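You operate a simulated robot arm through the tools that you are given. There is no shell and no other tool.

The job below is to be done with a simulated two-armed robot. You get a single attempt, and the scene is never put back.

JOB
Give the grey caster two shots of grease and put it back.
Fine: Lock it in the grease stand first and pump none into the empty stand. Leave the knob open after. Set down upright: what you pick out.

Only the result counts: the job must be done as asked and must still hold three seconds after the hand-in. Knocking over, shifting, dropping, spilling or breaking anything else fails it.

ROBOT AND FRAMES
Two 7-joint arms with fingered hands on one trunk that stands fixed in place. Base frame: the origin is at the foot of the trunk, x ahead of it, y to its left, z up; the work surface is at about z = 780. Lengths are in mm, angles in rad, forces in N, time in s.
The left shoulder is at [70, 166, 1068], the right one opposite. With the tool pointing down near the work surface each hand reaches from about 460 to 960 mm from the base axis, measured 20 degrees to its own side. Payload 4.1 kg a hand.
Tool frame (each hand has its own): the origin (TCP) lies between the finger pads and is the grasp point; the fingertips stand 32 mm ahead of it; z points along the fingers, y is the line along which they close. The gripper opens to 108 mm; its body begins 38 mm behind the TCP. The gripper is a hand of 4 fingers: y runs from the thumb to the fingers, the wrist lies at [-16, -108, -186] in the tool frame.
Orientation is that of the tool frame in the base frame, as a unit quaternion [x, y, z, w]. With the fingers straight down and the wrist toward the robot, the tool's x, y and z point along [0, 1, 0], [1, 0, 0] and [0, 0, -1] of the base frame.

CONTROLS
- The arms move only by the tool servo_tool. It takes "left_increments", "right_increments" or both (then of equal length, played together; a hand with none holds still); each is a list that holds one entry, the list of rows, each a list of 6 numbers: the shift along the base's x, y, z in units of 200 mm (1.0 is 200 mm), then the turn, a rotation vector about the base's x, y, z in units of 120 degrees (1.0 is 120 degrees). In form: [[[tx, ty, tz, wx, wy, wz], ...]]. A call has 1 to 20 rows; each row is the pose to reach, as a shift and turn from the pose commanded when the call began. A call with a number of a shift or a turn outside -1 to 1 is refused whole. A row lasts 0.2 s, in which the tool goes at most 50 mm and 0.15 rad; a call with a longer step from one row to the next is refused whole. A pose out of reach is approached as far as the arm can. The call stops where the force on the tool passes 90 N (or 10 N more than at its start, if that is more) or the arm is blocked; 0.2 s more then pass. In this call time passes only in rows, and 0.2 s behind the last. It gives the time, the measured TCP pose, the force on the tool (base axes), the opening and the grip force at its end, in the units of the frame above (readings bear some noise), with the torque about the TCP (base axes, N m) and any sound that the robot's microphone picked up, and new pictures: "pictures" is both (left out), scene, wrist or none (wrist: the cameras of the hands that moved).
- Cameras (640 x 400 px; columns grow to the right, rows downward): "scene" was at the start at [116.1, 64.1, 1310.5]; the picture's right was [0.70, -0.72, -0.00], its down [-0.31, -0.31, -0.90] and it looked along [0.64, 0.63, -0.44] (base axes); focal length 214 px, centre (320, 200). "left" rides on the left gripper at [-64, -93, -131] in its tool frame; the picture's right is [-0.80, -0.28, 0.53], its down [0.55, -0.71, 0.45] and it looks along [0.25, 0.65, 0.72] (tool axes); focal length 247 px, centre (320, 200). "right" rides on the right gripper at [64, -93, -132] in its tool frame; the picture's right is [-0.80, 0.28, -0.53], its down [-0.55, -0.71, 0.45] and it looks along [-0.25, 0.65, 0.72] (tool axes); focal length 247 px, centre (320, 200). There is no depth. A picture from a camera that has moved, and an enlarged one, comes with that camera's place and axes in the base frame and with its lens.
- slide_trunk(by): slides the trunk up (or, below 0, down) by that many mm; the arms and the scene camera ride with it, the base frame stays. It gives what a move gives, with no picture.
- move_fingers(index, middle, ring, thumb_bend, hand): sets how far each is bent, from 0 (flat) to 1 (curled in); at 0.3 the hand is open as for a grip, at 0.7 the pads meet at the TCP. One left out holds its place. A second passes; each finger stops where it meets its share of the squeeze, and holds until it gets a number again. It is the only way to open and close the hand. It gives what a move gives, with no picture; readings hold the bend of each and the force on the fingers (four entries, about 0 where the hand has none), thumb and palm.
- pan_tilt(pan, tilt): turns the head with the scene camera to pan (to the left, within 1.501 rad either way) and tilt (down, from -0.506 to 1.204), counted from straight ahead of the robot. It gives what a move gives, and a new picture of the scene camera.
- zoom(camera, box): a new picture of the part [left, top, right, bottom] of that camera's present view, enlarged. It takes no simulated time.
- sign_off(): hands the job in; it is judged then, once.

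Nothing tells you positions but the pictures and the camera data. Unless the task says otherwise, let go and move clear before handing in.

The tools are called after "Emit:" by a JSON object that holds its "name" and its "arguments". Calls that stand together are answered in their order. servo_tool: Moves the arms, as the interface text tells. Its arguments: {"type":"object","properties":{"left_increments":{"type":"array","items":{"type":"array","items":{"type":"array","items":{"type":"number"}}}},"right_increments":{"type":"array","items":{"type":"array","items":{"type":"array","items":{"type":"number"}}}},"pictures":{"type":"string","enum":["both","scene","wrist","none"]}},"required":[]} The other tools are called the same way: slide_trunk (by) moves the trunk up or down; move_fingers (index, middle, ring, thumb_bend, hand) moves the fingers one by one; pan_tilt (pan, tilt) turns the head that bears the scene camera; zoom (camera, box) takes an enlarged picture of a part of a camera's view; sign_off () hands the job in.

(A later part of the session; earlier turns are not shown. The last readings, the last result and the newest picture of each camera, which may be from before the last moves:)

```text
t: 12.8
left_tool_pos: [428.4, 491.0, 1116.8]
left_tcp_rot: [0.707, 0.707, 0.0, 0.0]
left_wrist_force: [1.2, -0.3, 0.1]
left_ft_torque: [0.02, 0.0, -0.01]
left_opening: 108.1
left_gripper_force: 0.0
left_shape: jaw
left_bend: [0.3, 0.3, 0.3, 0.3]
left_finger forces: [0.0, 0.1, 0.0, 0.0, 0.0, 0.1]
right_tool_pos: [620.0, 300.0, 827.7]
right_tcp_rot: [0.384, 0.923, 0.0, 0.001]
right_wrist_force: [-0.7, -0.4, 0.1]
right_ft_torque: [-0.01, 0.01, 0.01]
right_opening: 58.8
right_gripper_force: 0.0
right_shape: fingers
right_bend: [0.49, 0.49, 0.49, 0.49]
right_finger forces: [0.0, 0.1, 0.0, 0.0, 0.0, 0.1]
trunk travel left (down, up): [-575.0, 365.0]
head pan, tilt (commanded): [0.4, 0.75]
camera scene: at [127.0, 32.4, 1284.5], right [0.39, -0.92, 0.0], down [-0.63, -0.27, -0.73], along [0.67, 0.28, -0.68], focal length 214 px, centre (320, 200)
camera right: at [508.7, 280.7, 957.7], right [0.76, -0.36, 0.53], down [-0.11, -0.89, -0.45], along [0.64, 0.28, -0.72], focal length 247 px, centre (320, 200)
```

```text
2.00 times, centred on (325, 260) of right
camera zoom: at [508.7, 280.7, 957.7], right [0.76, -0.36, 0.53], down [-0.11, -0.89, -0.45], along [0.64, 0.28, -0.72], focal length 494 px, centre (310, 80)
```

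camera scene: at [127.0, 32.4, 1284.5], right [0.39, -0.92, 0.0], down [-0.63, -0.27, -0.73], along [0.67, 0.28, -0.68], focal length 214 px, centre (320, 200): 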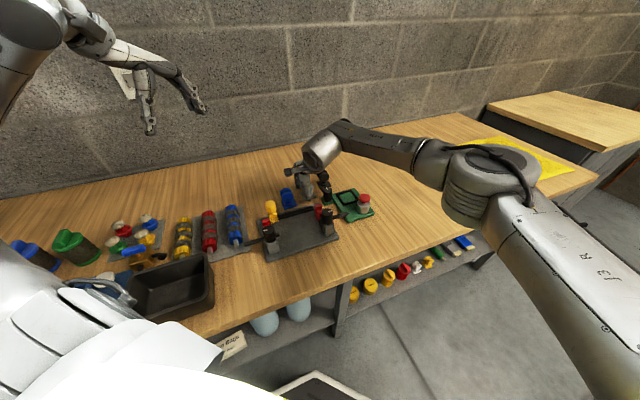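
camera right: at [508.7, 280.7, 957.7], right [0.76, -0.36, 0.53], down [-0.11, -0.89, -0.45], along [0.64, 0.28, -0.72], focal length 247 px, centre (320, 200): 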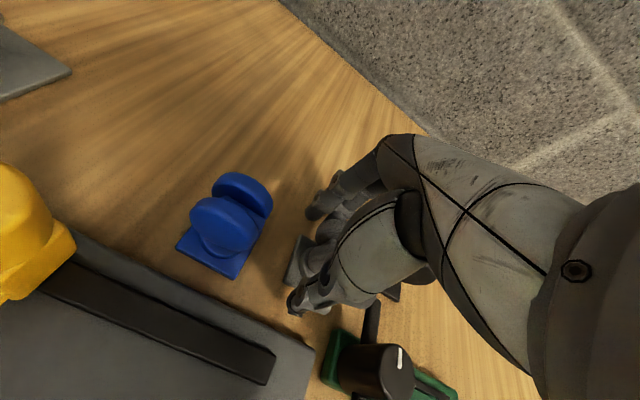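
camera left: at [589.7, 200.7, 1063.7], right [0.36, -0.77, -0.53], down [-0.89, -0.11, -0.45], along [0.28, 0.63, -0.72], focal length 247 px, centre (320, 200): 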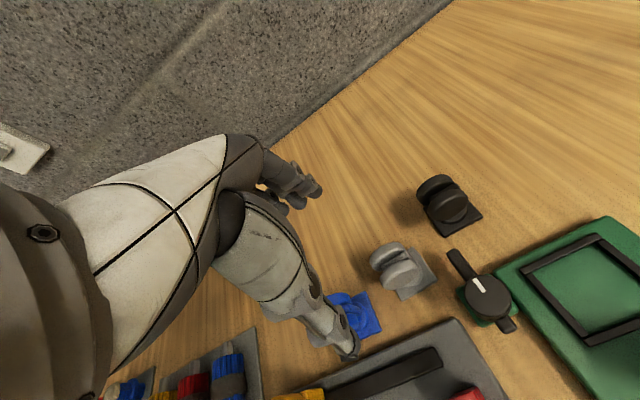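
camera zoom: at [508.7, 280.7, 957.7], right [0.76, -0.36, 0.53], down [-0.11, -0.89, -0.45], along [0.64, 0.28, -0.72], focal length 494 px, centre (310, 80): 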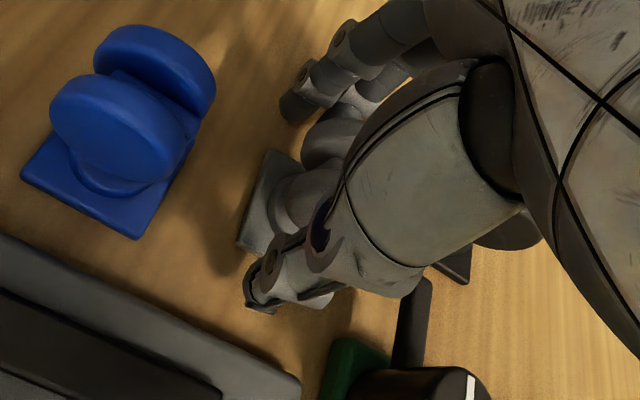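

The fingers and thumb straddle the wheels with a small even gap each side, at axle height. I'll close the hand gradually, then look at the grip readings.

Emit:
{"name": "move_fingers", "arguments": {"hand": "right", "index": 0.57, "middle": 0.57, "ring": 0.57, "thumb_bend": 0.57}}

Emit:
{"name": "zoom", "arguments": {"camera": "left", "box": [400, 80, 528, 180]}}

Emit:
{"name": "zoom", "arguments": {"camera": "scene", "box": [272, 150, 352, 210]}}

```text
t: 13.8
left_tool_pos: [429.6, 491.0, 1116.5]
left_tcp_rot: [0.707, 0.707, 0.0, -0.001]
left_wrist_force: [0.0, 0.6, 0.2]
left_ft_torque: [-0.01, 0.0, -0.01]
left_opening: 108.0
left_gripper_force: 0.2
left_shape: jaw
left_bend: [0.3, 0.3, 0.3, 0.3]
left_finger forces: [0.0, 0.1, 0.0, 0.0, 0.0, 0.1]
right_tool_pos: [619.9, 300.7, 826.1]
right_tcp_rot: [0.384, 0.923, 0.0, 0.0]
right_wrist_force: [-0.4, 0.5, 0.2]
right_ft_torque: [0.01, 0.0, -0.01]
right_opening: 39.9
right_gripper_force: 0.0
right_shape: fingers
right_bend: [0.56, 0.56, 0.56, 0.56]
right_finger forces: [0.0, 0.0, 0.0, 0.0, 0.1, 0.0]
trunk travel left (down, up): [-575.0, 365.0]
head pan, tilt (commanded): [0.4, 0.75]
```

```text
4.00 times, centred on (464, 130) of left
camera zoom: at [336.5, 427.1, 1247.4], right [-0.28, -0.8, -0.53], down [-0.71, 0.55, -0.45], along [0.65, 0.25, -0.72], focal length 988 px, centre (-256, 480)
```

zoom: 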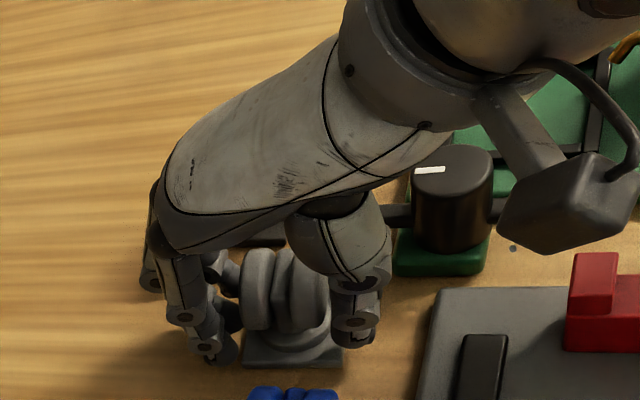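

```text
6.67 times, centred on (312, 180) of scene
camera zoom: at [126.8, 32.3, 1284.5], right [0.39, -0.92, 0.0], down [-0.63, -0.27, -0.73], along [0.67, 0.28, -0.68], focal length 1430 px, centre (373, 333)
```

zoom: 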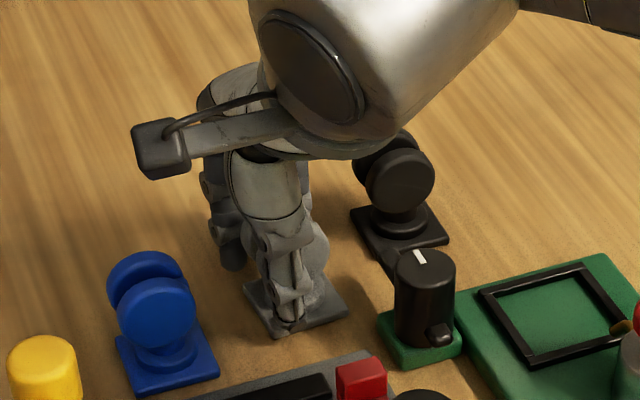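

There's no contact yet at 40 mm opening. I'll close further until the grip is firm.

Emit:
{"name": "move_fingers", "arguments": {"hand": "right", "index": 0.63, "middle": 0.63, "ring": 0.63, "thumb_bend": 0.63}}

Emit:
{"name": "zoom", "arguments": {"camera": "left", "box": [400, 80, 528, 180]}}

Emit:
{"name": "zoom", "arguments": {"camera": "scene", "box": [272, 150, 352, 210]}}

```text
t: 14.8
left_tool_pos: [429.4, 492.0, 1116.4]
left_tcp_rot: [0.707, 0.707, 0.0, 0.001]
left_wrist_force: [-1.1, 0.2, 0.5]
left_ft_torque: [0.01, 0.0, 0.0]
left_opening: 107.6
left_gripper_force: 0.1
left_shape: jaw
left_bend: [0.3, 0.3, 0.3, 0.3]
left_finger forces: [0.1, 0.1, 0.0, 0.0, 0.1, 0.1]
right_tool_pos: [619.6, 301.3, 827.4]
right_tcp_rot: [0.384, 0.923, 0.0, 0.0]
right_wrist_force: [-0.1, 0.2, -1.0]
right_ft_torque: [0.04, -0.05, 0.01]
right_opening: 25.5
right_gripper_force: 3.3
right_shape: fingers
right_bend: [0.63, 0.6, 0.63, 0.6]
right_finger forces: [0.2, 2.6, 0.3, 0.0, 2.8, 0.0]
trunk travel left (down, up): [-575.0, 365.0]
head pan, tilt (commanded): [0.4, 0.75]
```

```text
4.00 times, centred on (464, 130) of left
camera zoom: at [336.5, 427.1, 1247.4], right [-0.28, -0.8, -0.53], down [-0.71, 0.55, -0.45], along [0.65, 0.25, -0.72], focal length 988 px, centre (-256, 480)
```

zoom: 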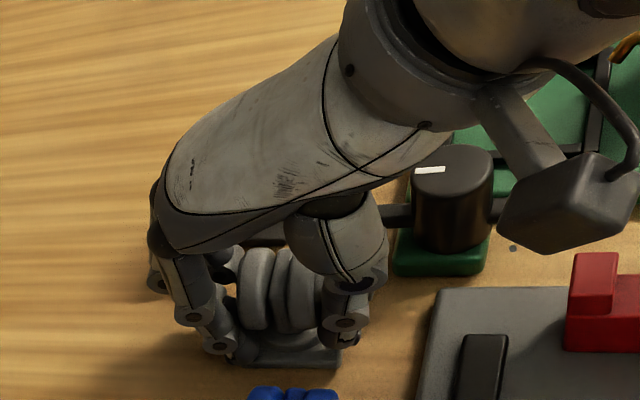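

```text
6.67 times, centred on (312, 180) of scene
camera zoom: at [126.8, 32.3, 1284.5], right [0.39, -0.92, 0.0], down [-0.63, -0.27, -0.73], along [0.67, 0.28, -0.68], focal length 1430 px, centre (373, 333)
```

zoom: 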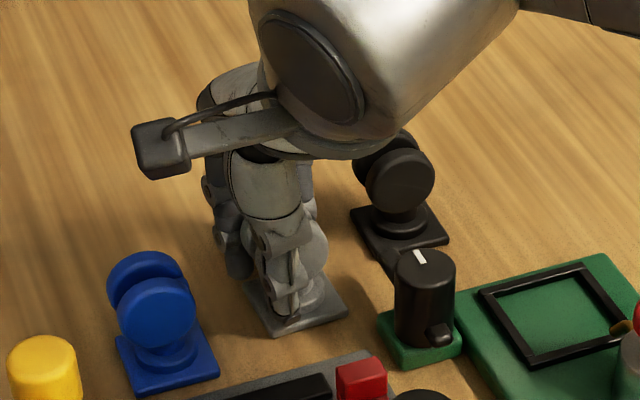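

The middle finger and thumb are in contact; the index is just outside the wheel, so I'll keep it back and squeeze with middle, ring and thumb.

Emit:
{"name": "move_fingers", "arguments": {"hand": "right", "index": 0.57, "middle": 0.68, "ring": 0.68, "thumb_bend": 0.68}}

Emit:
{"name": "zoom", "arguments": {"camera": "left", "box": [416, 110, 496, 175]}}

Emit:
{"name": "zoom", "arguments": {"camera": "scene", "box": [290, 165, 338, 200]}}

```text
t: 15.8
left_tool_pos: [429.1, 491.7, 1116.0]
left_tcp_rot: [0.707, 0.707, 0.001, 0.0]
left_wrist_force: [0.0, 0.9, -0.6]
left_ft_torque: [0.04, -0.02, 0.0]
left_opening: 107.8
left_gripper_force: 0.1
left_shape: jaw
left_bend: [0.3, 0.3, 0.3, 0.3]
left_finger forces: [0.0, 0.0, 0.0, 0.0, 0.1, 0.0]
right_tool_pos: [620.6, 300.7, 827.3]
right_tcp_rot: [0.384, 0.923, -0.001, -0.001]
right_wrist_force: [0.5, -0.2, 0.1]
right_ft_torque: [0.1, 0.0, 0.01]
right_opening: 34.2
right_gripper_force: 8.7
right_shape: fingers
right_bend: [0.56, 0.62, 0.65, 0.61]
right_finger forces: [0.1, 5.9, 3.1, 0.0, 8.1, 0.0]
trunk travel left (down, up): [-575.0, 365.0]
head pan, tilt (commanded): [0.4, 0.75]
```

```text
6.15 times, centred on (456, 142) of left
camera zoom: at [336.5, 427.1, 1247.4], right [-0.28, -0.8, -0.53], down [-0.71, 0.55, -0.45], along [0.65, 0.25, -0.72], focal length 1520 px, centre (-517, 554)
```

zoom: 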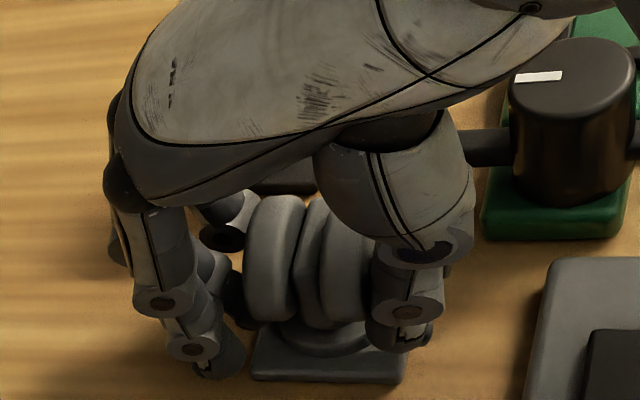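

```text
11.43 times, centred on (314, 182) of scene
camera zoom: at [126.8, 32.3, 1284.5], right [0.39, -0.92, 0.0], down [-0.63, -0.27, -0.73], along [0.67, 0.28, -0.68], focal length 2451 px, centre (389, 400)
```

zoom: 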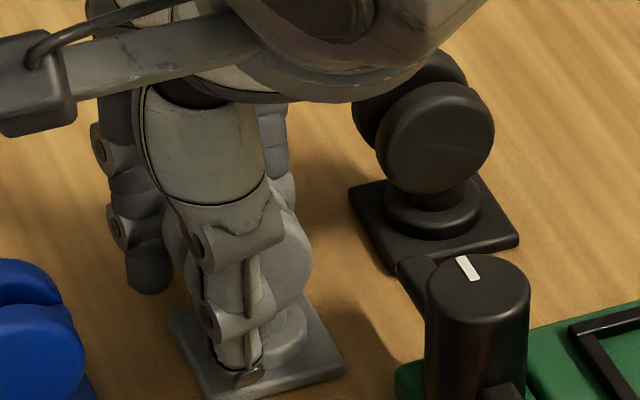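

Grip is about 9 N on middle, ring and thumb, and the caster has hardly moved. I'll squeeze a little more and lift slowly by 25 mm to check that it holds.

Emit:
{"name": "move_fingers", "arguments": {"hand": "right", "middle": 0.75, "ring": 0.75, "thumb_bend": 0.75}}

Emit:
{"name": "servo_tool", "arguments": {"right_increments": [[[0, 0, 0.02, 0, 0, 0], [0, 0, 0.05, 0, 0, 0], [0, 0, 0.09, 0, 0, 0], [0, 0, 0.125, 0, 0, 0], [0, 0, 0.125, 0, 0, 0]]], "pictures": "none"}}

Emit:
{"name": "zoom", "arguments": {"camera": "left", "box": [416, 100, 496, 165]}}

Emit:
{"name": "zoom", "arguments": {"camera": "scene", "box": [290, 160, 338, 195]}}

```text
t: 16.9
left_tool_pos: [428.7, 490.2, 1115.9]
left_tcp_rot: [0.706, 0.708, 0.0, 0.0]
left_wrist_force: [-0.3, 0.0, -0.2]
left_ft_torque: [-0.01, -0.01, 0.03]
left_opening: 107.8
left_gripper_force: 0.0
left_shape: jaw
left_bend: [0.3, 0.3, 0.3, 0.3]
left_finger forces: [0.0, 0.0, 0.0, 0.0, 0.1, 0.0]
right_tool_pos: [620.3, 300.0, 827.5]
right_tcp_rot: [0.384, 0.923, 0.0, 0.0]
right_wrist_force: [-0.2, -0.2, -1.1]
right_ft_torque: [0.01, 0.05, 0.0]
right_opening: 37.7
right_gripper_force: 20.4
right_shape: fingers
right_bend: [0.56, 0.64, 0.72, 0.61]
right_finger forces: [0.0, 10.2, 11.5, 0.1, 19.0, 0.0]
trunk travel left (down, up): [-575.0, 365.0]
head pan, tilt (commanded): [0.4, 0.75]
```

```text
t: 18.1
left_tool_pos: [429.4, 491.7, 1115.6]
left_tcp_rot: [0.707, 0.707, 0.0, 0.0]
left_wrist_force: [-0.1, 0.1, -0.3]
left_ft_torque: [-0.03, -0.02, -0.05]
left_opening: 107.8
left_gripper_force: 0.1
left_shape: jaw
left_bend: [0.3, 0.3, 0.3, 0.3]
left_finger forces: [0.1, 0.0, 0.0, 0.0, 0.1, 0.0]
right_tool_pos: [619.7, 299.4, 851.5]
right_tcp_rot: [0.383, 0.924, -0.001, 0.0]
right_wrist_force: [-0.4, 0.4, -0.3]
right_ft_torque: [0.03, 0.02, 0.0]
right_opening: 37.8
right_gripper_force: 20.6
right_shape: fingers
right_bend: [0.56, 0.64, 0.72, 0.61]
right_finger forces: [0.0, 10.1, 11.7, 0.0, 18.9, 0.0]
trunk travel left (down, up): [-575.0, 365.0]
head pan, tilt (commanded): [0.4, 0.75]
```

```text
6.15 times, centred on (456, 132) of left
camera zoom: at [336.7, 427.2, 1247.3], right [-0.28, -0.8, -0.53], down [-0.71, 0.55, -0.45], along [0.65, 0.25, -0.72], focal length 1520 px, centre (-517, 615)
```

zoom: 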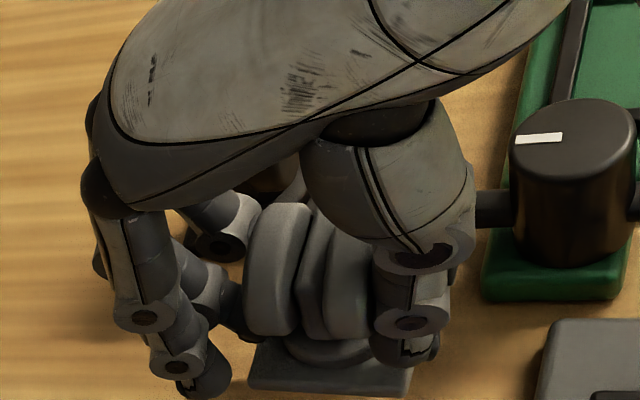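

```text
11.43 times, centred on (314, 178) of scene
camera zoom: at [127.0, 32.4, 1284.4], right [0.39, -0.92, 0.0], down [-0.63, -0.27, -0.73], along [0.67, 0.28, -0.68], focal length 2451 px, centre (389, 457)
```

zoom: 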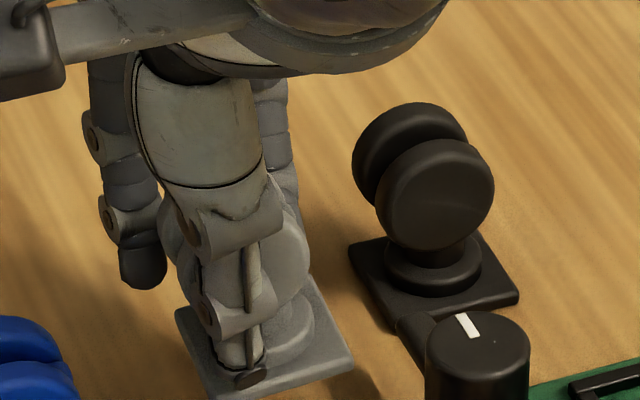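

The caster lifted cleanly with a 20 N grip. I'll raise it to z 930 to clear the knob and pump, then check its tilt and yaw in the hand.

Emit:
{"name": "servo_tool", "arguments": {"right_increments": [[[0, 0, 0.1, 0, 0, 0], [0, 0, 0.2, 0, 0, 0], [0, 0, 0.3, 0, 0, 0], [0, 0, 0.385, 0, 0, 0]]], "pictures": "both"}}

Emit:
{"name": "zoom", "arguments": {"camera": "left", "box": [416, 60, 512, 135]}}

Emit:
{"name": "zoom", "arguments": {"camera": "scene", "box": [284, 135, 332, 175]}}

Emit:
{"name": "zoom", "arguments": {"camera": "right", "box": [250, 220, 370, 340]}}

```text
t: 19.1
left_tool_pos: [429.1, 491.8, 1116.2]
left_tcp_rot: [0.707, 0.707, 0.0, -0.001]
left_wrist_force: [0.3, 0.6, -0.3]
left_ft_torque: [0.04, 0.02, -0.03]
left_opening: 107.6
left_gripper_force: 0.1
left_shape: jaw
left_bend: [0.3, 0.3, 0.3, 0.3]
left_finger forces: [0.0, 0.0, 0.0, 0.0, 0.0, 0.1]
right_tool_pos: [620.6, 300.9, 928.8]
right_tcp_rot: [0.384, 0.923, 0.0, 0.001]
right_wrist_force: [0.0, 0.9, -0.4]
right_ft_torque: [-0.01, 0.0, 0.01]
right_opening: 37.8
right_gripper_force: 20.4
right_shape: fingers
right_bend: [0.56, 0.64, 0.72, 0.61]
right_finger forces: [0.0, 9.9, 11.7, 0.0, 19.2, 0.0]
trunk travel left (down, up): [-575.0, 365.0]
head pan, tilt (commanded): [0.4, 0.75]
camera scene: at [126.6, 32.3, 1284.5], right [0.39, -0.92, 0.0], down [-0.63, -0.27, -0.73], along [0.67, 0.28, -0.68], focal length 214 px, centre (320, 200)
camera right: at [508.9, 281.1, 1059.3], right [0.76, -0.36, 0.53], down [-0.11, -0.89, -0.45], along [0.64, 0.28, -0.72], focal length 247 px, centre (320, 200)
```

scene: 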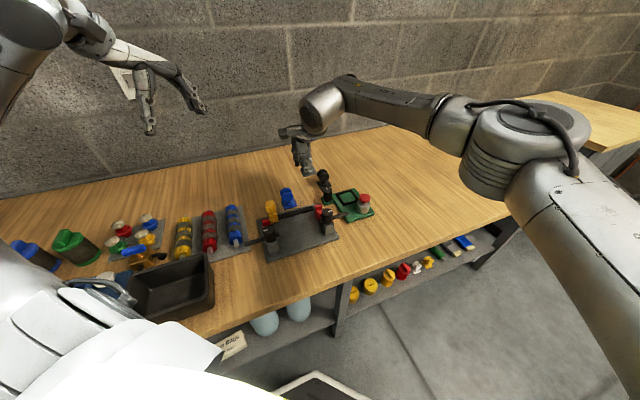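
right: 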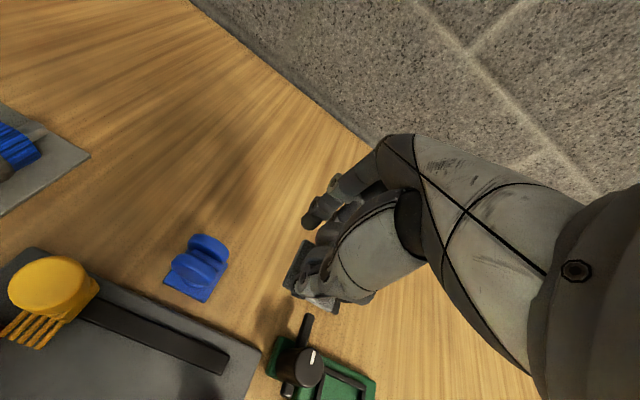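

```text
5.33 times, centred on (464, 98) of left
camera zoom: at [336.3, 427.1, 1247.4], right [-0.28, -0.8, -0.53], down [-0.71, 0.55, -0.45], along [0.65, 0.25, -0.72], focal length 1317 px, centre (-448, 747)
```

zoom: 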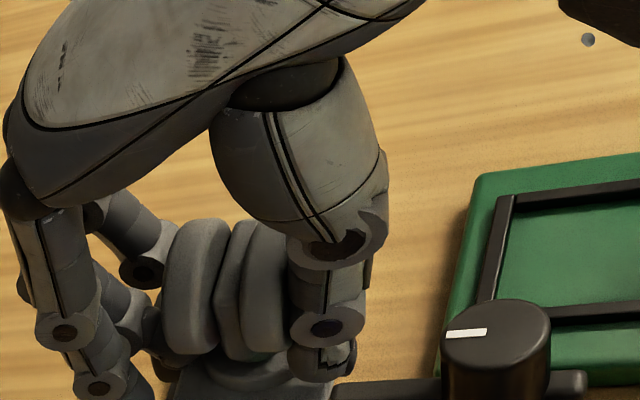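

```text
10.00 times, centred on (308, 155) of scene
camera zoom: at [126.6, 32.3, 1284.5], right [0.39, -0.92, 0.0], down [-0.63, -0.27, -0.73], along [0.67, 0.28, -0.68], focal length 2145 px, centre (440, 650)
```

zoom: 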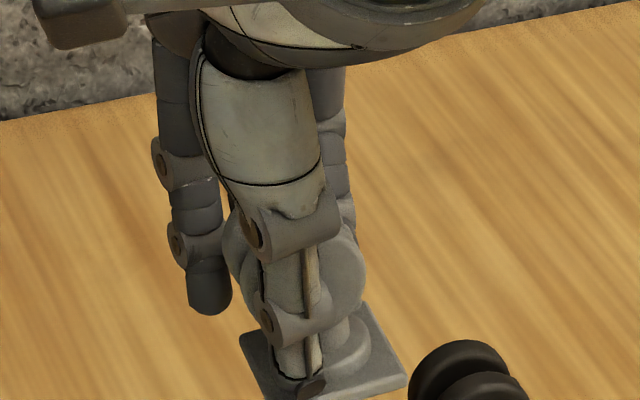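

```text
3.33 times, centred on (310, 280) of right
camera zoom: at [508.9, 281.1, 1059.3], right [0.76, -0.36, 0.53], down [-0.11, -0.89, -0.45], along [0.64, 0.28, -0.72], focal length 823 px, centre (353, -67)
```

zoom: 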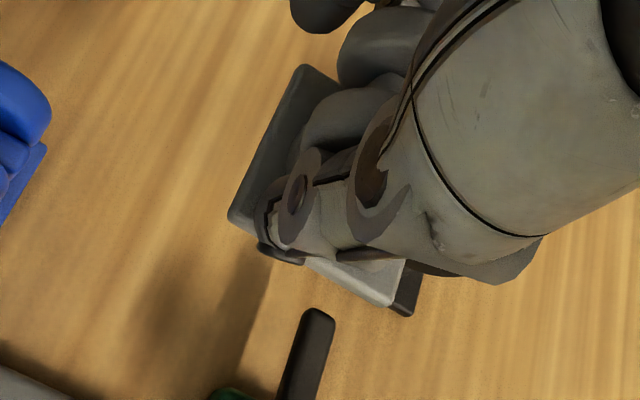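

The caster hangs level with its plate still at about 45° yaw. I'll carry it over at this height to hover above the nest.

Emit:
{"name": "servo_tool", "arguments": {"right_increments": [[[0.02, -0.1, 0, 0, 0, 0], [0.05, -0.23, 0, 0, 0, 0], [0.08, -0.37, 0, 0, 0, 0], [0.11, -0.51, 0, 0, 0, 0], [0.135, -0.61, 0, 0, 0, 0], [0.142, -0.656, 0, 0, 0, 0]]], "pictures": "both"}}

Emit:
{"name": "zoom", "arguments": {"camera": "left", "box": [456, 30, 584, 130]}}

Emit:
{"name": "zoom", "arguments": {"camera": "scene", "box": [310, 150, 390, 220]}}

Emit:
{"name": "zoom", "arguments": {"camera": "right", "box": [220, 200, 380, 380]}}

```text
t: 20.4
left_tool_pos: [428.3, 491.6, 1115.9]
left_tcp_rot: [0.707, 0.708, 0.0, 0.0]
left_wrist_force: [0.2, -0.7, 0.4]
left_ft_torque: [-0.02, -0.01, -0.01]
left_opening: 107.6
left_gripper_force: 0.0
left_shape: jaw
left_bend: [0.3, 0.3, 0.3, 0.3]
left_finger forces: [0.0, 0.0, 0.0, 0.0, 0.0, 0.0]
right_tool_pos: [647.5, 169.0, 927.4]
right_tcp_rot: [0.384, 0.923, 0.0, 0.0]
right_wrist_force: [0.2, -1.4, -0.3]
right_ft_torque: [-0.03, 0.02, 0.01]
right_opening: 37.8
right_gripper_force: 20.5
right_shape: fingers
right_bend: [0.56, 0.64, 0.72, 0.61]
right_finger forces: [0.0, 9.9, 12.0, 0.1, 18.9, 0.1]
trunk travel left (down, up): [-575.0, 365.0]
head pan, tilt (commanded): [0.4, 0.75]
camera scene: at [126.9, 32.0, 1284.5], right [0.39, -0.92, 0.0], down [-0.63, -0.27, -0.73], along [0.67, 0.28, -0.68], focal length 214 px, centre (320, 200)
camera right: at [536.6, 150.3, 1059.4], right [0.76, -0.36, 0.53], down [-0.11, -0.89, -0.45], along [0.64, 0.28, -0.72], focal length 247 px, centre (320, 200)
```

scene: 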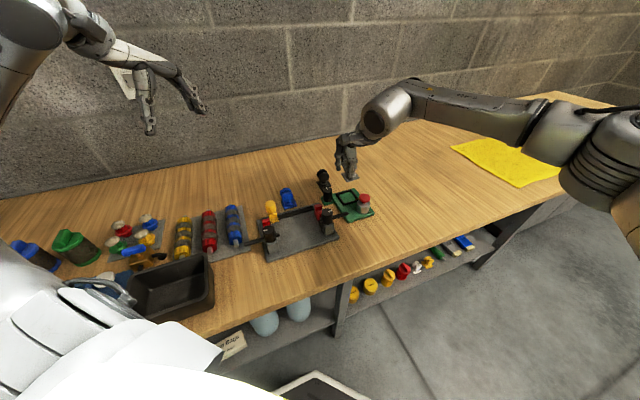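
right: 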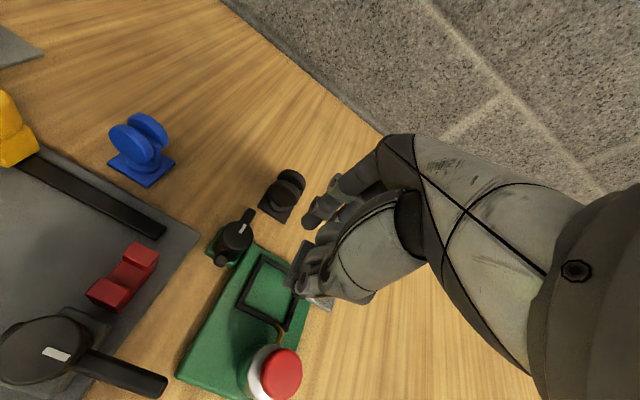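

```text
4.00 times, centred on (520, 80) of left
camera zoom: at [336.6, 426.8, 1247.5], right [-0.28, -0.8, -0.53], down [-0.71, 0.55, -0.45], along [0.65, 0.25, -0.72], focal length 988 px, centre (-480, 680)
```

zoom: 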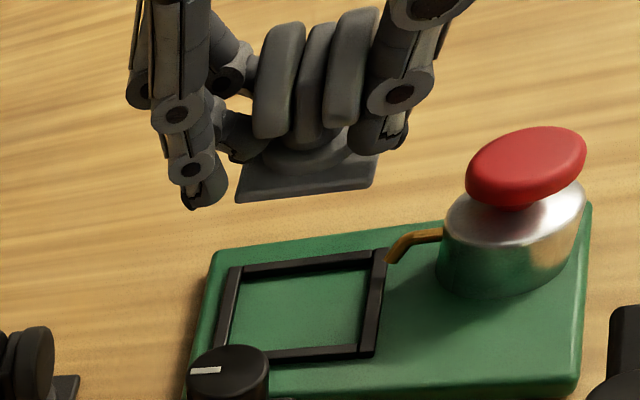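

```text
5.71 times, centred on (350, 185) of scene
camera zoom: at [126.9, 32.0, 1284.5], right [0.39, -0.92, 0.0], down [-0.63, -0.27, -0.73], along [0.67, 0.28, -0.68], focal length 1226 px, centre (149, 286)
```

zoom: 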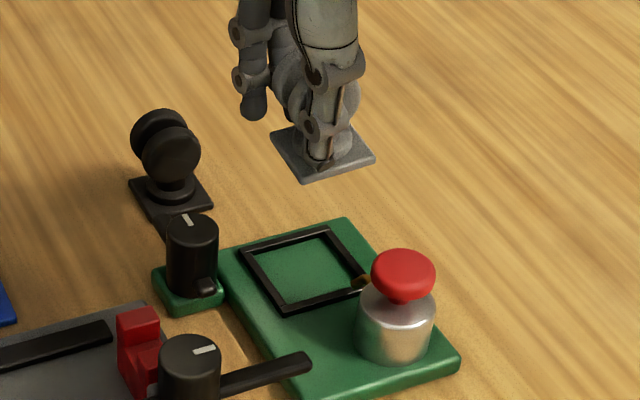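

```text
2.22 times, centred on (300, 290) of right
camera zoom: at [536.6, 150.3, 1059.4], right [0.76, -0.36, 0.53], down [-0.11, -0.89, -0.45], along [0.64, 0.28, -0.72], focal length 549 px, centre (364, 0)
```

zoom: 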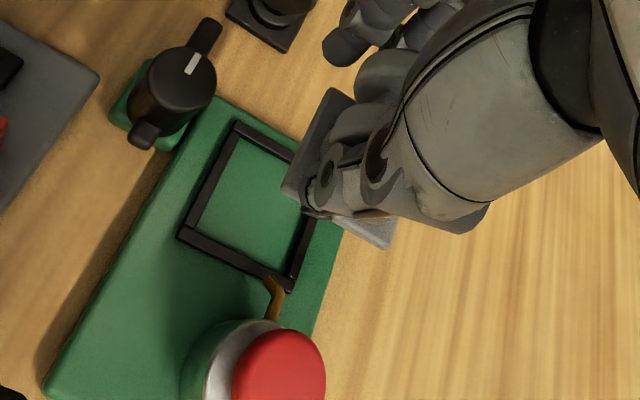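

The caster hovers over the nest with the nozzle and pump clear. The plate may be slightly tilted in the grip, so I'll zoom tightly on it from both cameras to measure this.

Emit:
{"name": "zoom", "arguments": {"camera": "scene", "box": [338, 160, 362, 190]}}

Emit:
{"name": "zoom", "arguments": {"camera": "left", "box": [484, 30, 564, 90]}}

Emit:
{"name": "zoom", "arguments": {"camera": "scene", "box": [332, 168, 380, 208]}}

```text
13.33 times, centred on (350, 175) of scene
camera zoom: at [126.9, 32.0, 1284.5], right [0.39, -0.92, 0.0], down [-0.63, -0.27, -0.73], along [0.67, 0.28, -0.68], focal length 2860 px, centre (-80, 533)
```

zoom: 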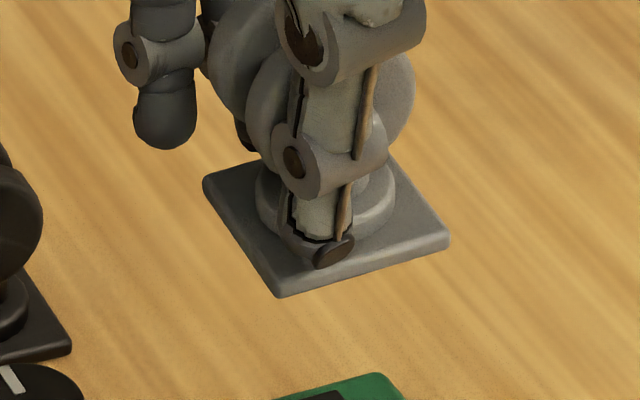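

```text
6.67 times, centred on (524, 60) of left
camera zoom: at [336.6, 426.8, 1247.5], right [-0.28, -0.8, -0.53], down [-0.71, 0.55, -0.45], along [0.65, 0.25, -0.72], focal length 1646 px, centre (-1040, 1133)
```

zoom: 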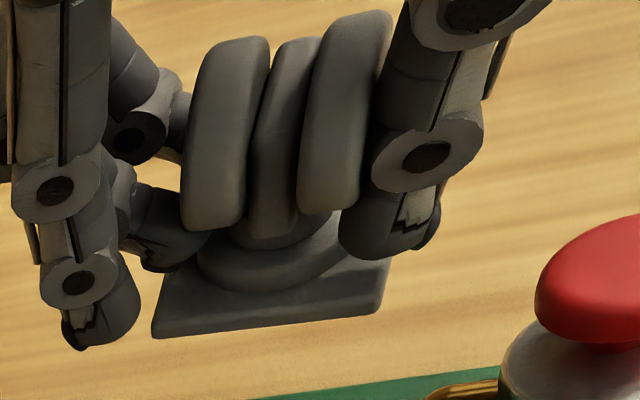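

```text
10.00 times, centred on (356, 188) of scene
camera zoom: at [126.9, 32.0, 1284.5], right [0.39, -0.92, 0.0], down [-0.63, -0.27, -0.73], along [0.67, 0.28, -0.68], focal length 2145 px, centre (-40, 320)
```

zoom: 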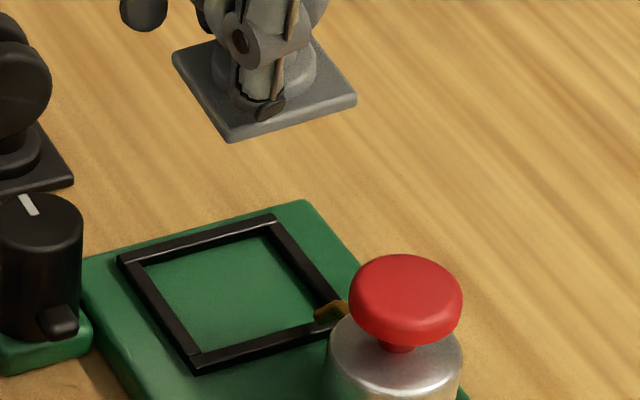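

The plate looks level within a couple of degrees and turned about 2° clockwise. I'll take tight views of the nest from the same two cameras so I can compare plate and nest with the same errors.

Emit:
{"name": "zoom", "arguments": {"camera": "scene", "box": [336, 185, 368, 205]}}

Emit:
{"name": "zoom", "arguments": {"camera": "left", "box": [500, 85, 564, 125]}}

Emit:
{"name": "zoom", "arguments": {"camera": "right", "box": [230, 240, 326, 300]}}

```text
16.00 times, centred on (352, 195) of scene
camera zoom: at [126.9, 32.0, 1284.5], right [0.39, -0.92, 0.0], down [-0.63, -0.27, -0.73], along [0.67, 0.28, -0.68], focal length 3432 px, centre (-192, 280)
```

zoom: 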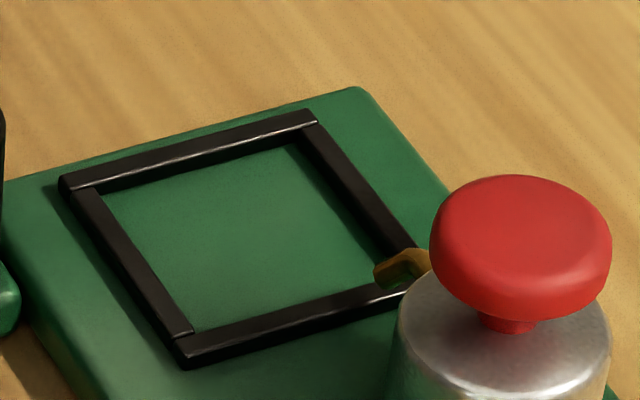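

```text
10.00 times, centred on (532, 105) of left
camera zoom: at [336.6, 426.8, 1247.5], right [-0.28, -0.8, -0.53], down [-0.71, 0.55, -0.45], along [0.65, 0.25, -0.72], focal length 2470 px, centre (-1800, 1150)
```

zoom: 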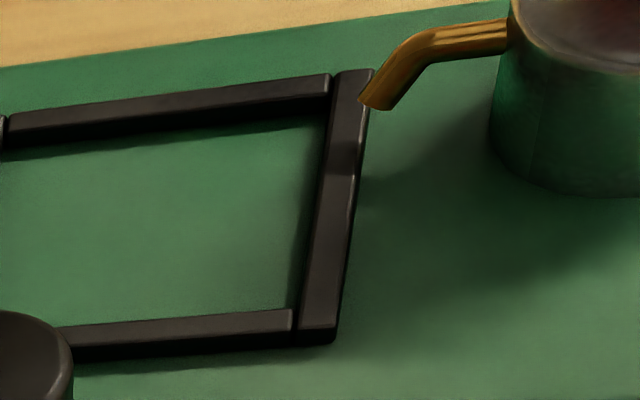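

```text
6.67 times, centred on (278, 270) of right
camera zoom: at [536.6, 150.3, 1059.4], right [0.76, -0.36, 0.53], down [-0.11, -0.89, -0.45], along [0.64, 0.28, -0.72], focal length 1646 px, centre (600, -267)
```

zoom: 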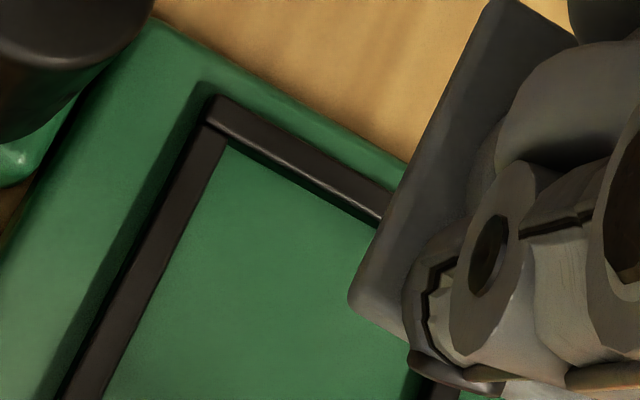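

Plate and nest centres agree to about 2 mm, with the plate turned about 3° clockwise in the grip. I'll correct the yaw and offset, and lower until the plate is about 10 mm above the frame.

Emit:
{"name": "servo_tool", "arguments": {"right_increments": [[[-0.002, 0.003, -0.08, 0, 0, 0.01], [-0.0045, 0.007, -0.16, 0, 0, 0.025], [-0.0045, 0.007, -0.25, 0, 0, 0.025], [-0.0045, 0.007, -0.32, 0, 0, 0.025], [-0.0045, 0.007, -0.35, 0, 0, 0.025]]], "pictures": "none"}}

Emit:
{"name": "zoom", "arguments": {"camera": "scene", "box": [332, 175, 372, 205]}}

Emit:
{"name": "zoom", "arguments": {"camera": "left", "box": [490, 60, 570, 120]}}

Emit:
{"name": "zoom", "arguments": {"camera": "right", "box": [240, 220, 352, 320]}}

```text
t: 21.6
left_tool_pos: [429.2, 492.3, 1117.0]
left_tcp_rot: [0.708, 0.707, -0.001, 0.0]
left_wrist_force: [0.4, -0.3, 0.0]
left_ft_torque: [-0.01, -0.01, 0.02]
left_opening: 107.6
left_gripper_force: 0.0
left_shape: jaw
left_bend: [0.3, 0.3, 0.3, 0.3]
left_finger forces: [0.0, 0.1, 0.1, 0.0, 0.0, 0.0]
right_tool_pos: [648.0, 170.8, 860.4]
right_tcp_rot: [0.36, 0.933, 0.0, 0.0]
right_wrist_force: [0.6, -0.5, -1.0]
right_ft_torque: [0.02, -0.02, 0.01]
right_opening: 37.9
right_gripper_force: 20.0
right_shape: fingers
right_bend: [0.56, 0.64, 0.72, 0.61]
right_finger forces: [0.1, 10.0, 12.2, 0.0, 18.9, 0.0]
trunk travel left (down, up): [-575.0, 365.0]
head pan, tilt (commanded): [0.4, 0.75]
```

```text
13.33 times, centred on (352, 190) of scene
camera zoom: at [126.9, 32.3, 1284.5], right [0.39, -0.92, 0.0], down [-0.63, -0.27, -0.73], along [0.67, 0.28, -0.68], focal length 2860 px, centre (-107, 333)
```

zoom: 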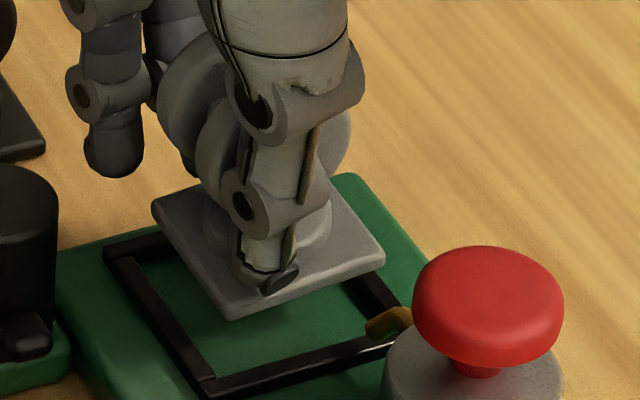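

```text
6.67 times, centred on (530, 90) of left
camera zoom: at [336.6, 427.1, 1247.4], right [-0.28, -0.8, -0.53], down [-0.71, 0.55, -0.45], along [0.65, 0.25, -0.72], focal length 1646 px, centre (-1080, 933)
```

zoom: 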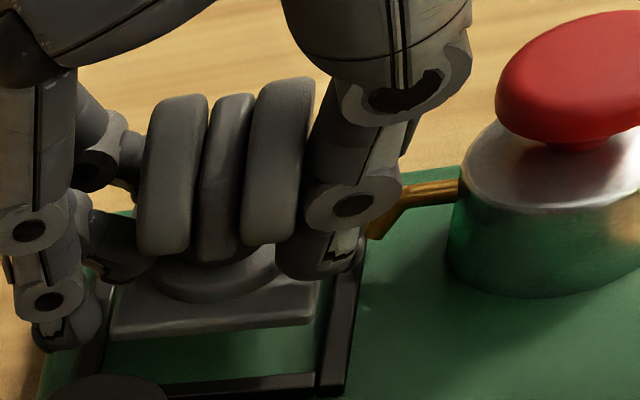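

```text
4.00 times, centred on (296, 270) of right
camera zoom: at [537.9, 145.8, 990.0], right [0.78, -0.32, 0.53], down [-0.07, -0.89, -0.45], along [0.62, 0.32, -0.72], focal length 988 px, centre (416, -80)
```

zoom: 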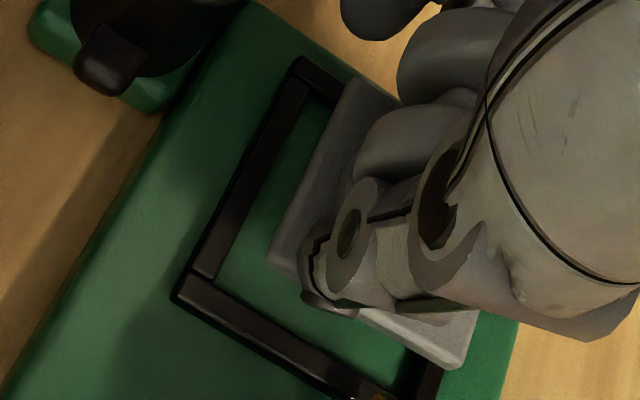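

The plate is now square with the nest and about 1 mm too far in +x. I'll nudge it back and lower to just above the frame, then check the corners once more.

Emit:
{"name": "servo_tool", "arguments": {"right_increments": [[[-0.003, 0.0005, -0.015, 0, 0, 0], [-0.006, 0.001, -0.03, 0, 0, 0], [-0.006, 0.001, -0.045, 0, 0, 0], [-0.006, 0.001, -0.05, 0, 0, 0]]], "pictures": "none"}}

Emit:
{"name": "zoom", "arguments": {"camera": "scene", "box": [332, 178, 372, 208]}}

Emit:
{"name": "zoom", "arguments": {"camera": "left", "box": [490, 70, 570, 130]}}

Emit:
{"name": "zoom", "arguments": {"camera": "right", "box": [240, 220, 352, 320]}}

```text
t: 22.6
left_tool_pos: [428.5, 490.8, 1116.7]
left_tcp_rot: [0.707, 0.708, 0.001, 0.0]
left_wrist_force: [0.1, 0.1, -0.1]
left_ft_torque: [0.02, 0.01, -0.02]
left_opening: 107.7
left_gripper_force: 0.0
left_shape: jaw
left_bend: [0.3, 0.3, 0.3, 0.3]
left_finger forces: [0.0, 0.0, 0.0, 0.0, 0.0, 0.0]
right_tool_pos: [645.9, 170.6, 848.6]
right_tcp_rot: [0.359, 0.933, 0.0, 0.0]
right_wrist_force: [-0.3, 1.0, -1.7]
right_ft_torque: [0.0, -0.01, 0.0]
right_opening: 37.6
right_gripper_force: 20.9
right_shape: fingers
right_bend: [0.56, 0.64, 0.72, 0.61]
right_finger forces: [0.0, 9.9, 12.2, 0.1, 18.9, 0.0]
trunk travel left (down, up): [-575.0, 365.0]
head pan, tilt (commanded): [0.4, 0.75]
```

```text
13.33 times, centred on (352, 193) of scene
camera zoom: at [127.0, 32.2, 1284.5], right [0.39, -0.92, 0.0], down [-0.63, -0.27, -0.73], along [0.67, 0.28, -0.68], focal length 2860 px, centre (-107, 293)
```

zoom: 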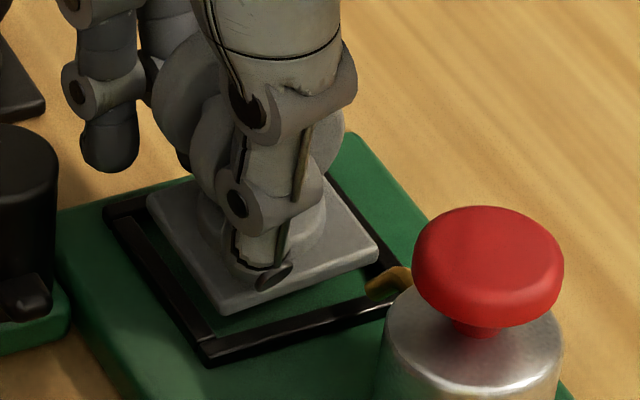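

```text
6.67 times, centred on (530, 100) of left
camera zoom: at [336.7, 427.1, 1247.4], right [-0.28, -0.8, -0.53], down [-0.71, 0.55, -0.45], along [0.65, 0.25, -0.72], focal length 1646 px, centre (-1080, 867)
```

zoom: 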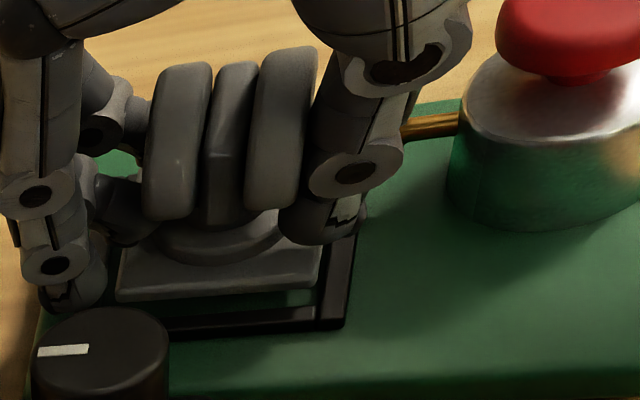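

```text
4.00 times, centred on (296, 270) of right
camera zoom: at [536.3, 145.8, 979.9], right [0.78, -0.32, 0.53], down [-0.07, -0.89, -0.45], along [0.62, 0.32, -0.72], focal length 988 px, centre (416, -80)
```

zoom: 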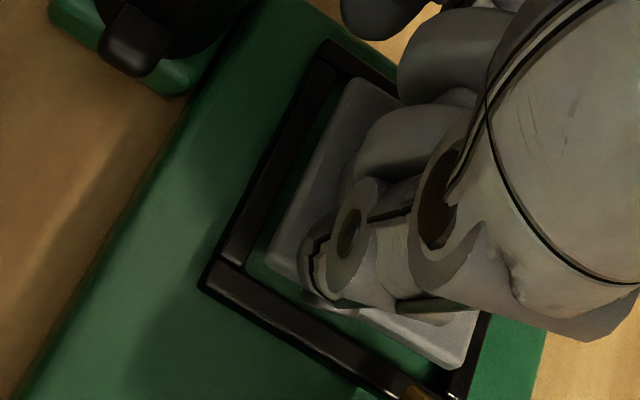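

The plate is aligned over the nest opening within about a millimetre in both views. I'll lower in small steps watching the force for contact.

Emit:
{"name": "servo_tool", "arguments": {"right_increments": [[[0, 0, -0.01, 0, 0, 0], [0, 0, -0.02, 0, 0, 0], [0, 0, -0.03, 0, 0, 0]]], "pictures": "none"}}

Emit:
{"name": "zoom", "arguments": {"camera": "scene", "box": [332, 178, 372, 208]}}

Emit:
{"name": "zoom", "arguments": {"camera": "left", "box": [490, 70, 570, 130]}}

Emit:
{"name": "zoom", "arguments": {"camera": "right", "box": [250, 220, 346, 310]}}

```text
t: 23.4
left_tool_pos: [428.9, 492.3, 1115.5]
left_tcp_rot: [0.707, 0.707, -0.001, 0.0]
left_wrist_force: [-0.9, -0.5, -0.8]
left_ft_torque: [0.0, 0.02, 0.02]
left_opening: 107.6
left_gripper_force: 0.1
left_shape: jaw
left_bend: [0.3, 0.3, 0.3, 0.3]
left_finger forces: [0.0, 0.1, 0.1, 0.0, 0.0, 0.0]
right_tool_pos: [647.2, 172.2, 843.1]
right_tcp_rot: [0.36, 0.933, 0.0, 0.0]
right_wrist_force: [-0.1, -1.2, 0.1]
right_ft_torque: [0.0, -0.01, 0.0]
right_opening: 37.6
right_gripper_force: 20.6
right_shape: fingers
right_bend: [0.56, 0.64, 0.72, 0.61]
right_finger forces: [0.1, 9.7, 12.3, 0.0, 18.9, 0.1]
trunk travel left (down, up): [-575.0, 365.0]
head pan, tilt (commanded): [0.4, 0.75]
```

```text
13.33 times, centred on (352, 193) of scene
camera zoom: at [127.0, 32.3, 1284.5], right [0.39, -0.92, 0.0], down [-0.63, -0.27, -0.73], along [0.67, 0.28, -0.68], focal length 2860 px, centre (-107, 293)
```

zoom: 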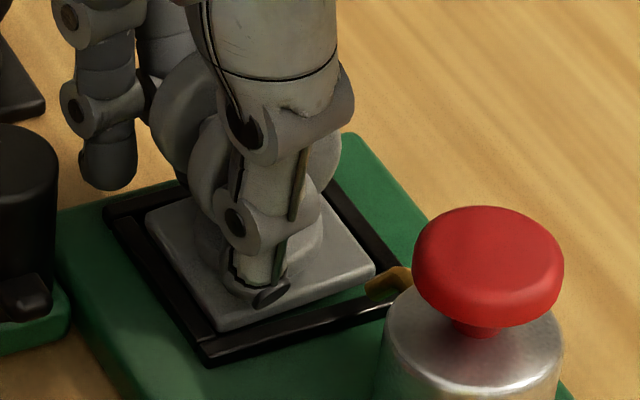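

```text
6.67 times, centred on (530, 100) of left
camera zoom: at [336.7, 427.1, 1247.4], right [-0.28, -0.8, -0.53], down [-0.71, 0.55, -0.45], along [0.65, 0.25, -0.72], focal length 1646 px, centre (-1080, 867)
```

zoom: 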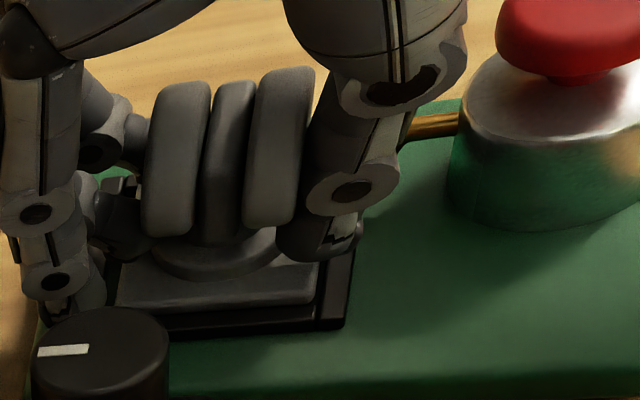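

```text
4.44 times, centred on (298, 265) of right
camera zoom: at [536.5, 145.9, 973.8], right [0.78, -0.32, 0.53], down [-0.07, -0.89, -0.45], along [0.62, 0.32, -0.72], focal length 1098 px, centre (418, -89)
```

zoom: 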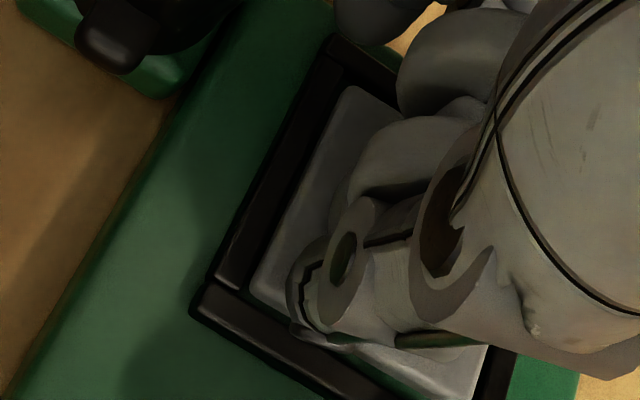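

The plate sits well inside the frame outline in all three views, with no contact yet. I'll keep lowering until the plate touches the floor of the nest.

Emit:
{"name": "servo_tool", "arguments": {"right_increments": [[[0, 0, -0.01, 0, 0, 0], [0, 0, -0.02, 0, 0, 0]]], "pictures": "none"}}

Emit:
{"name": "zoom", "arguments": {"camera": "scene", "box": [332, 178, 372, 208]}}

Emit:
{"name": "zoom", "arguments": {"camera": "left", "box": [490, 70, 570, 130]}}

```text
t: 24.1
left_tool_pos: [428.5, 492.3, 1117.1]
left_tcp_rot: [0.707, 0.708, -0.001, -0.001]
left_wrist_force: [0.3, -0.6, 0.1]
left_ft_torque: [-0.03, 0.0, 0.0]
left_opening: 107.9
left_gripper_force: 0.0
left_shape: jaw
left_bend: [0.3, 0.3, 0.3, 0.3]
left_finger forces: [0.0, 0.0, 0.0, 0.0, 0.1, 0.0]
right_tool_pos: [646.6, 170.9, 839.6]
right_tcp_rot: [0.36, 0.933, 0.001, 0.0]
right_wrist_force: [0.2, -1.0, 3.4]
right_ft_torque: [-0.05, 0.04, 0.05]
right_opening: 37.7
right_gripper_force: 20.2
right_shape: fingers
right_bend: [0.56, 0.64, 0.73, 0.61]
right_finger forces: [0.1, 10.0, 12.6, 0.1, 18.1, 0.0]
trunk travel left (down, up): [-575.0, 365.0]
head pan, tilt (commanded): [0.4, 0.75]
```

```text
13.33 times, centred on (352, 193) of scene
camera zoom: at [126.4, 31.9, 1284.6], right [0.39, -0.92, 0.0], down [-0.63, -0.27, -0.73], along [0.67, 0.28, -0.68], focal length 2860 px, centre (-107, 293)
```

zoom: 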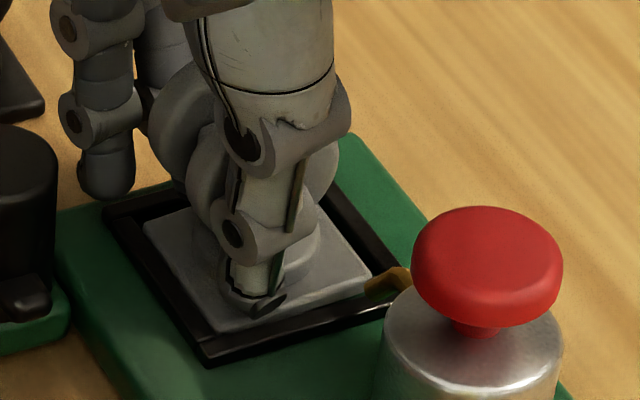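

```text
6.67 times, centred on (530, 100) of left
camera zoom: at [336.2, 426.7, 1247.8], right [-0.28, -0.8, -0.53], down [-0.71, 0.55, -0.45], along [0.65, 0.25, -0.72], focal length 1646 px, centre (-1080, 867)
```

zoom: 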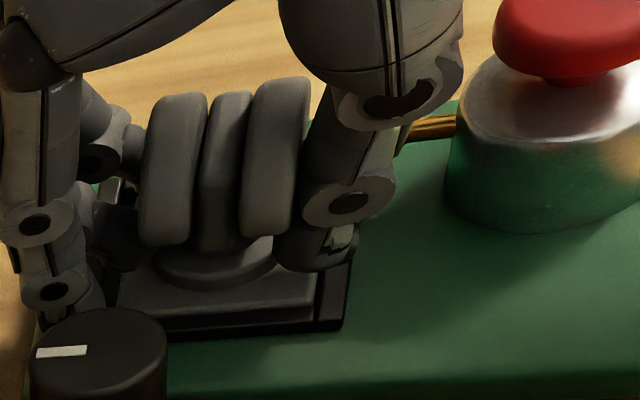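

A light 3.4 N contact shows at z 840. Before pressing further I'll zoom on the plate edges to make sure they are inside the frame rather than on top of it.

Emit:
{"name": "zoom", "arguments": {"camera": "scene", "box": [338, 190, 362, 205]}}

Emit:
{"name": "zoom", "arguments": {"camera": "left", "box": [498, 98, 538, 123]}}

Emit:
{"name": "zoom", "arguments": {"camera": "right", "box": [270, 220, 350, 310]}}

```text
16.00 times, centred on (350, 198) of scene
camera zoom: at [126.4, 31.9, 1284.6], right [0.39, -0.92, 0.0], down [-0.63, -0.27, -0.73], along [0.67, 0.28, -0.68], focal length 3432 px, centre (-160, 240)
```

zoom: 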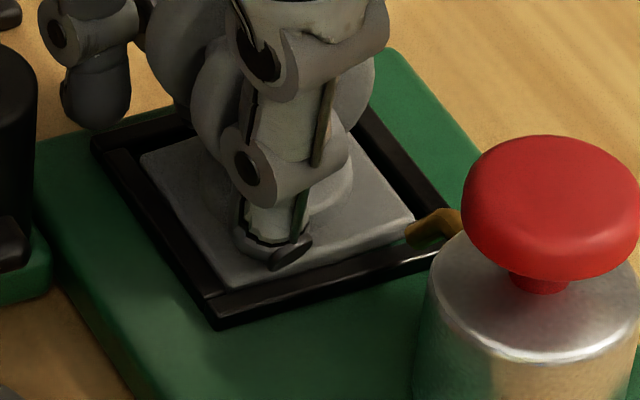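

```text
16.00 times, centred on (518, 110) of left
camera zoom: at [336.2, 426.7, 1247.8], right [-0.28, -0.8, -0.53], down [-0.71, 0.55, -0.45], along [0.65, 0.25, -0.72], focal length 3952 px, centre (-2848, 1632)
```

zoom: 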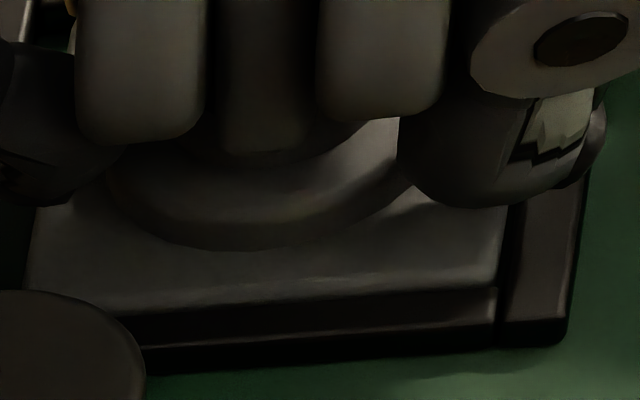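

```text
4.44 times, centred on (310, 265) of right
camera zoom: at [536.0, 145.9, 970.4], right [0.78, -0.33, 0.53], down [-0.07, -0.89, -0.45], along [0.62, 0.32, -0.72], focal length 1098 px, centre (364, -89)
```

zoom: 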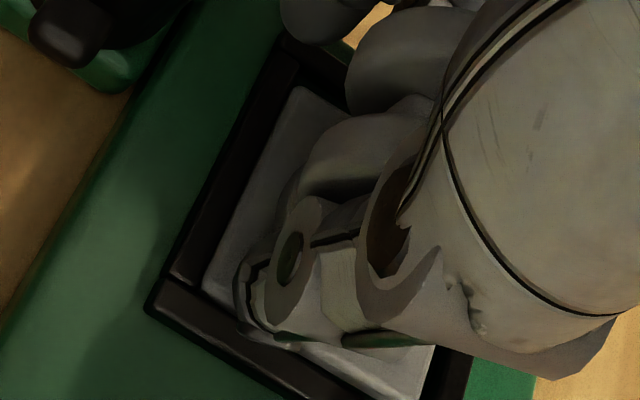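

The plate lies within the frame on all sides. I'll press down another 2 mm to seat it on the nest floor.

Emit:
{"name": "servo_tool", "arguments": {"right_increments": [[[0, 0, -0.005, 0, 0, 0], [0, 0, -0.01, 0, 0, 0]]], "pictures": "none"}}

```text
t: 24.6
left_tool_pos: [429.5, 492.7, 1116.4]
left_tcp_rot: [0.707, 0.707, -0.001, 0.0]
left_wrist_force: [0.7, -0.2, -0.3]
left_ft_torque: [0.04, 0.06, 0.02]
left_opening: 107.6
left_gripper_force: 0.1
left_shape: jaw
left_bend: [0.3, 0.3, 0.3, 0.3]
left_finger forces: [0.0, 0.0, 0.0, 0.1, 0.1, 0.0]
right_tool_pos: [646.5, 169.3, 837.8]
right_tcp_rot: [0.359, 0.933, 0.001, 0.0]
right_wrist_force: [6.7, -0.2, 8.0]
right_ft_torque: [-0.05, -0.1, 0.17]
right_opening: 37.1
right_gripper_force: 21.2
right_shape: fingers
right_bend: [0.56, 0.64, 0.73, 0.61]
right_finger forces: [0.0, 11.7, 14.0, 0.0, 16.7, 0.1]
trunk travel left (down, up): [-575.0, 365.0]
head pan, tilt (commanded): [0.4, 0.75]
```

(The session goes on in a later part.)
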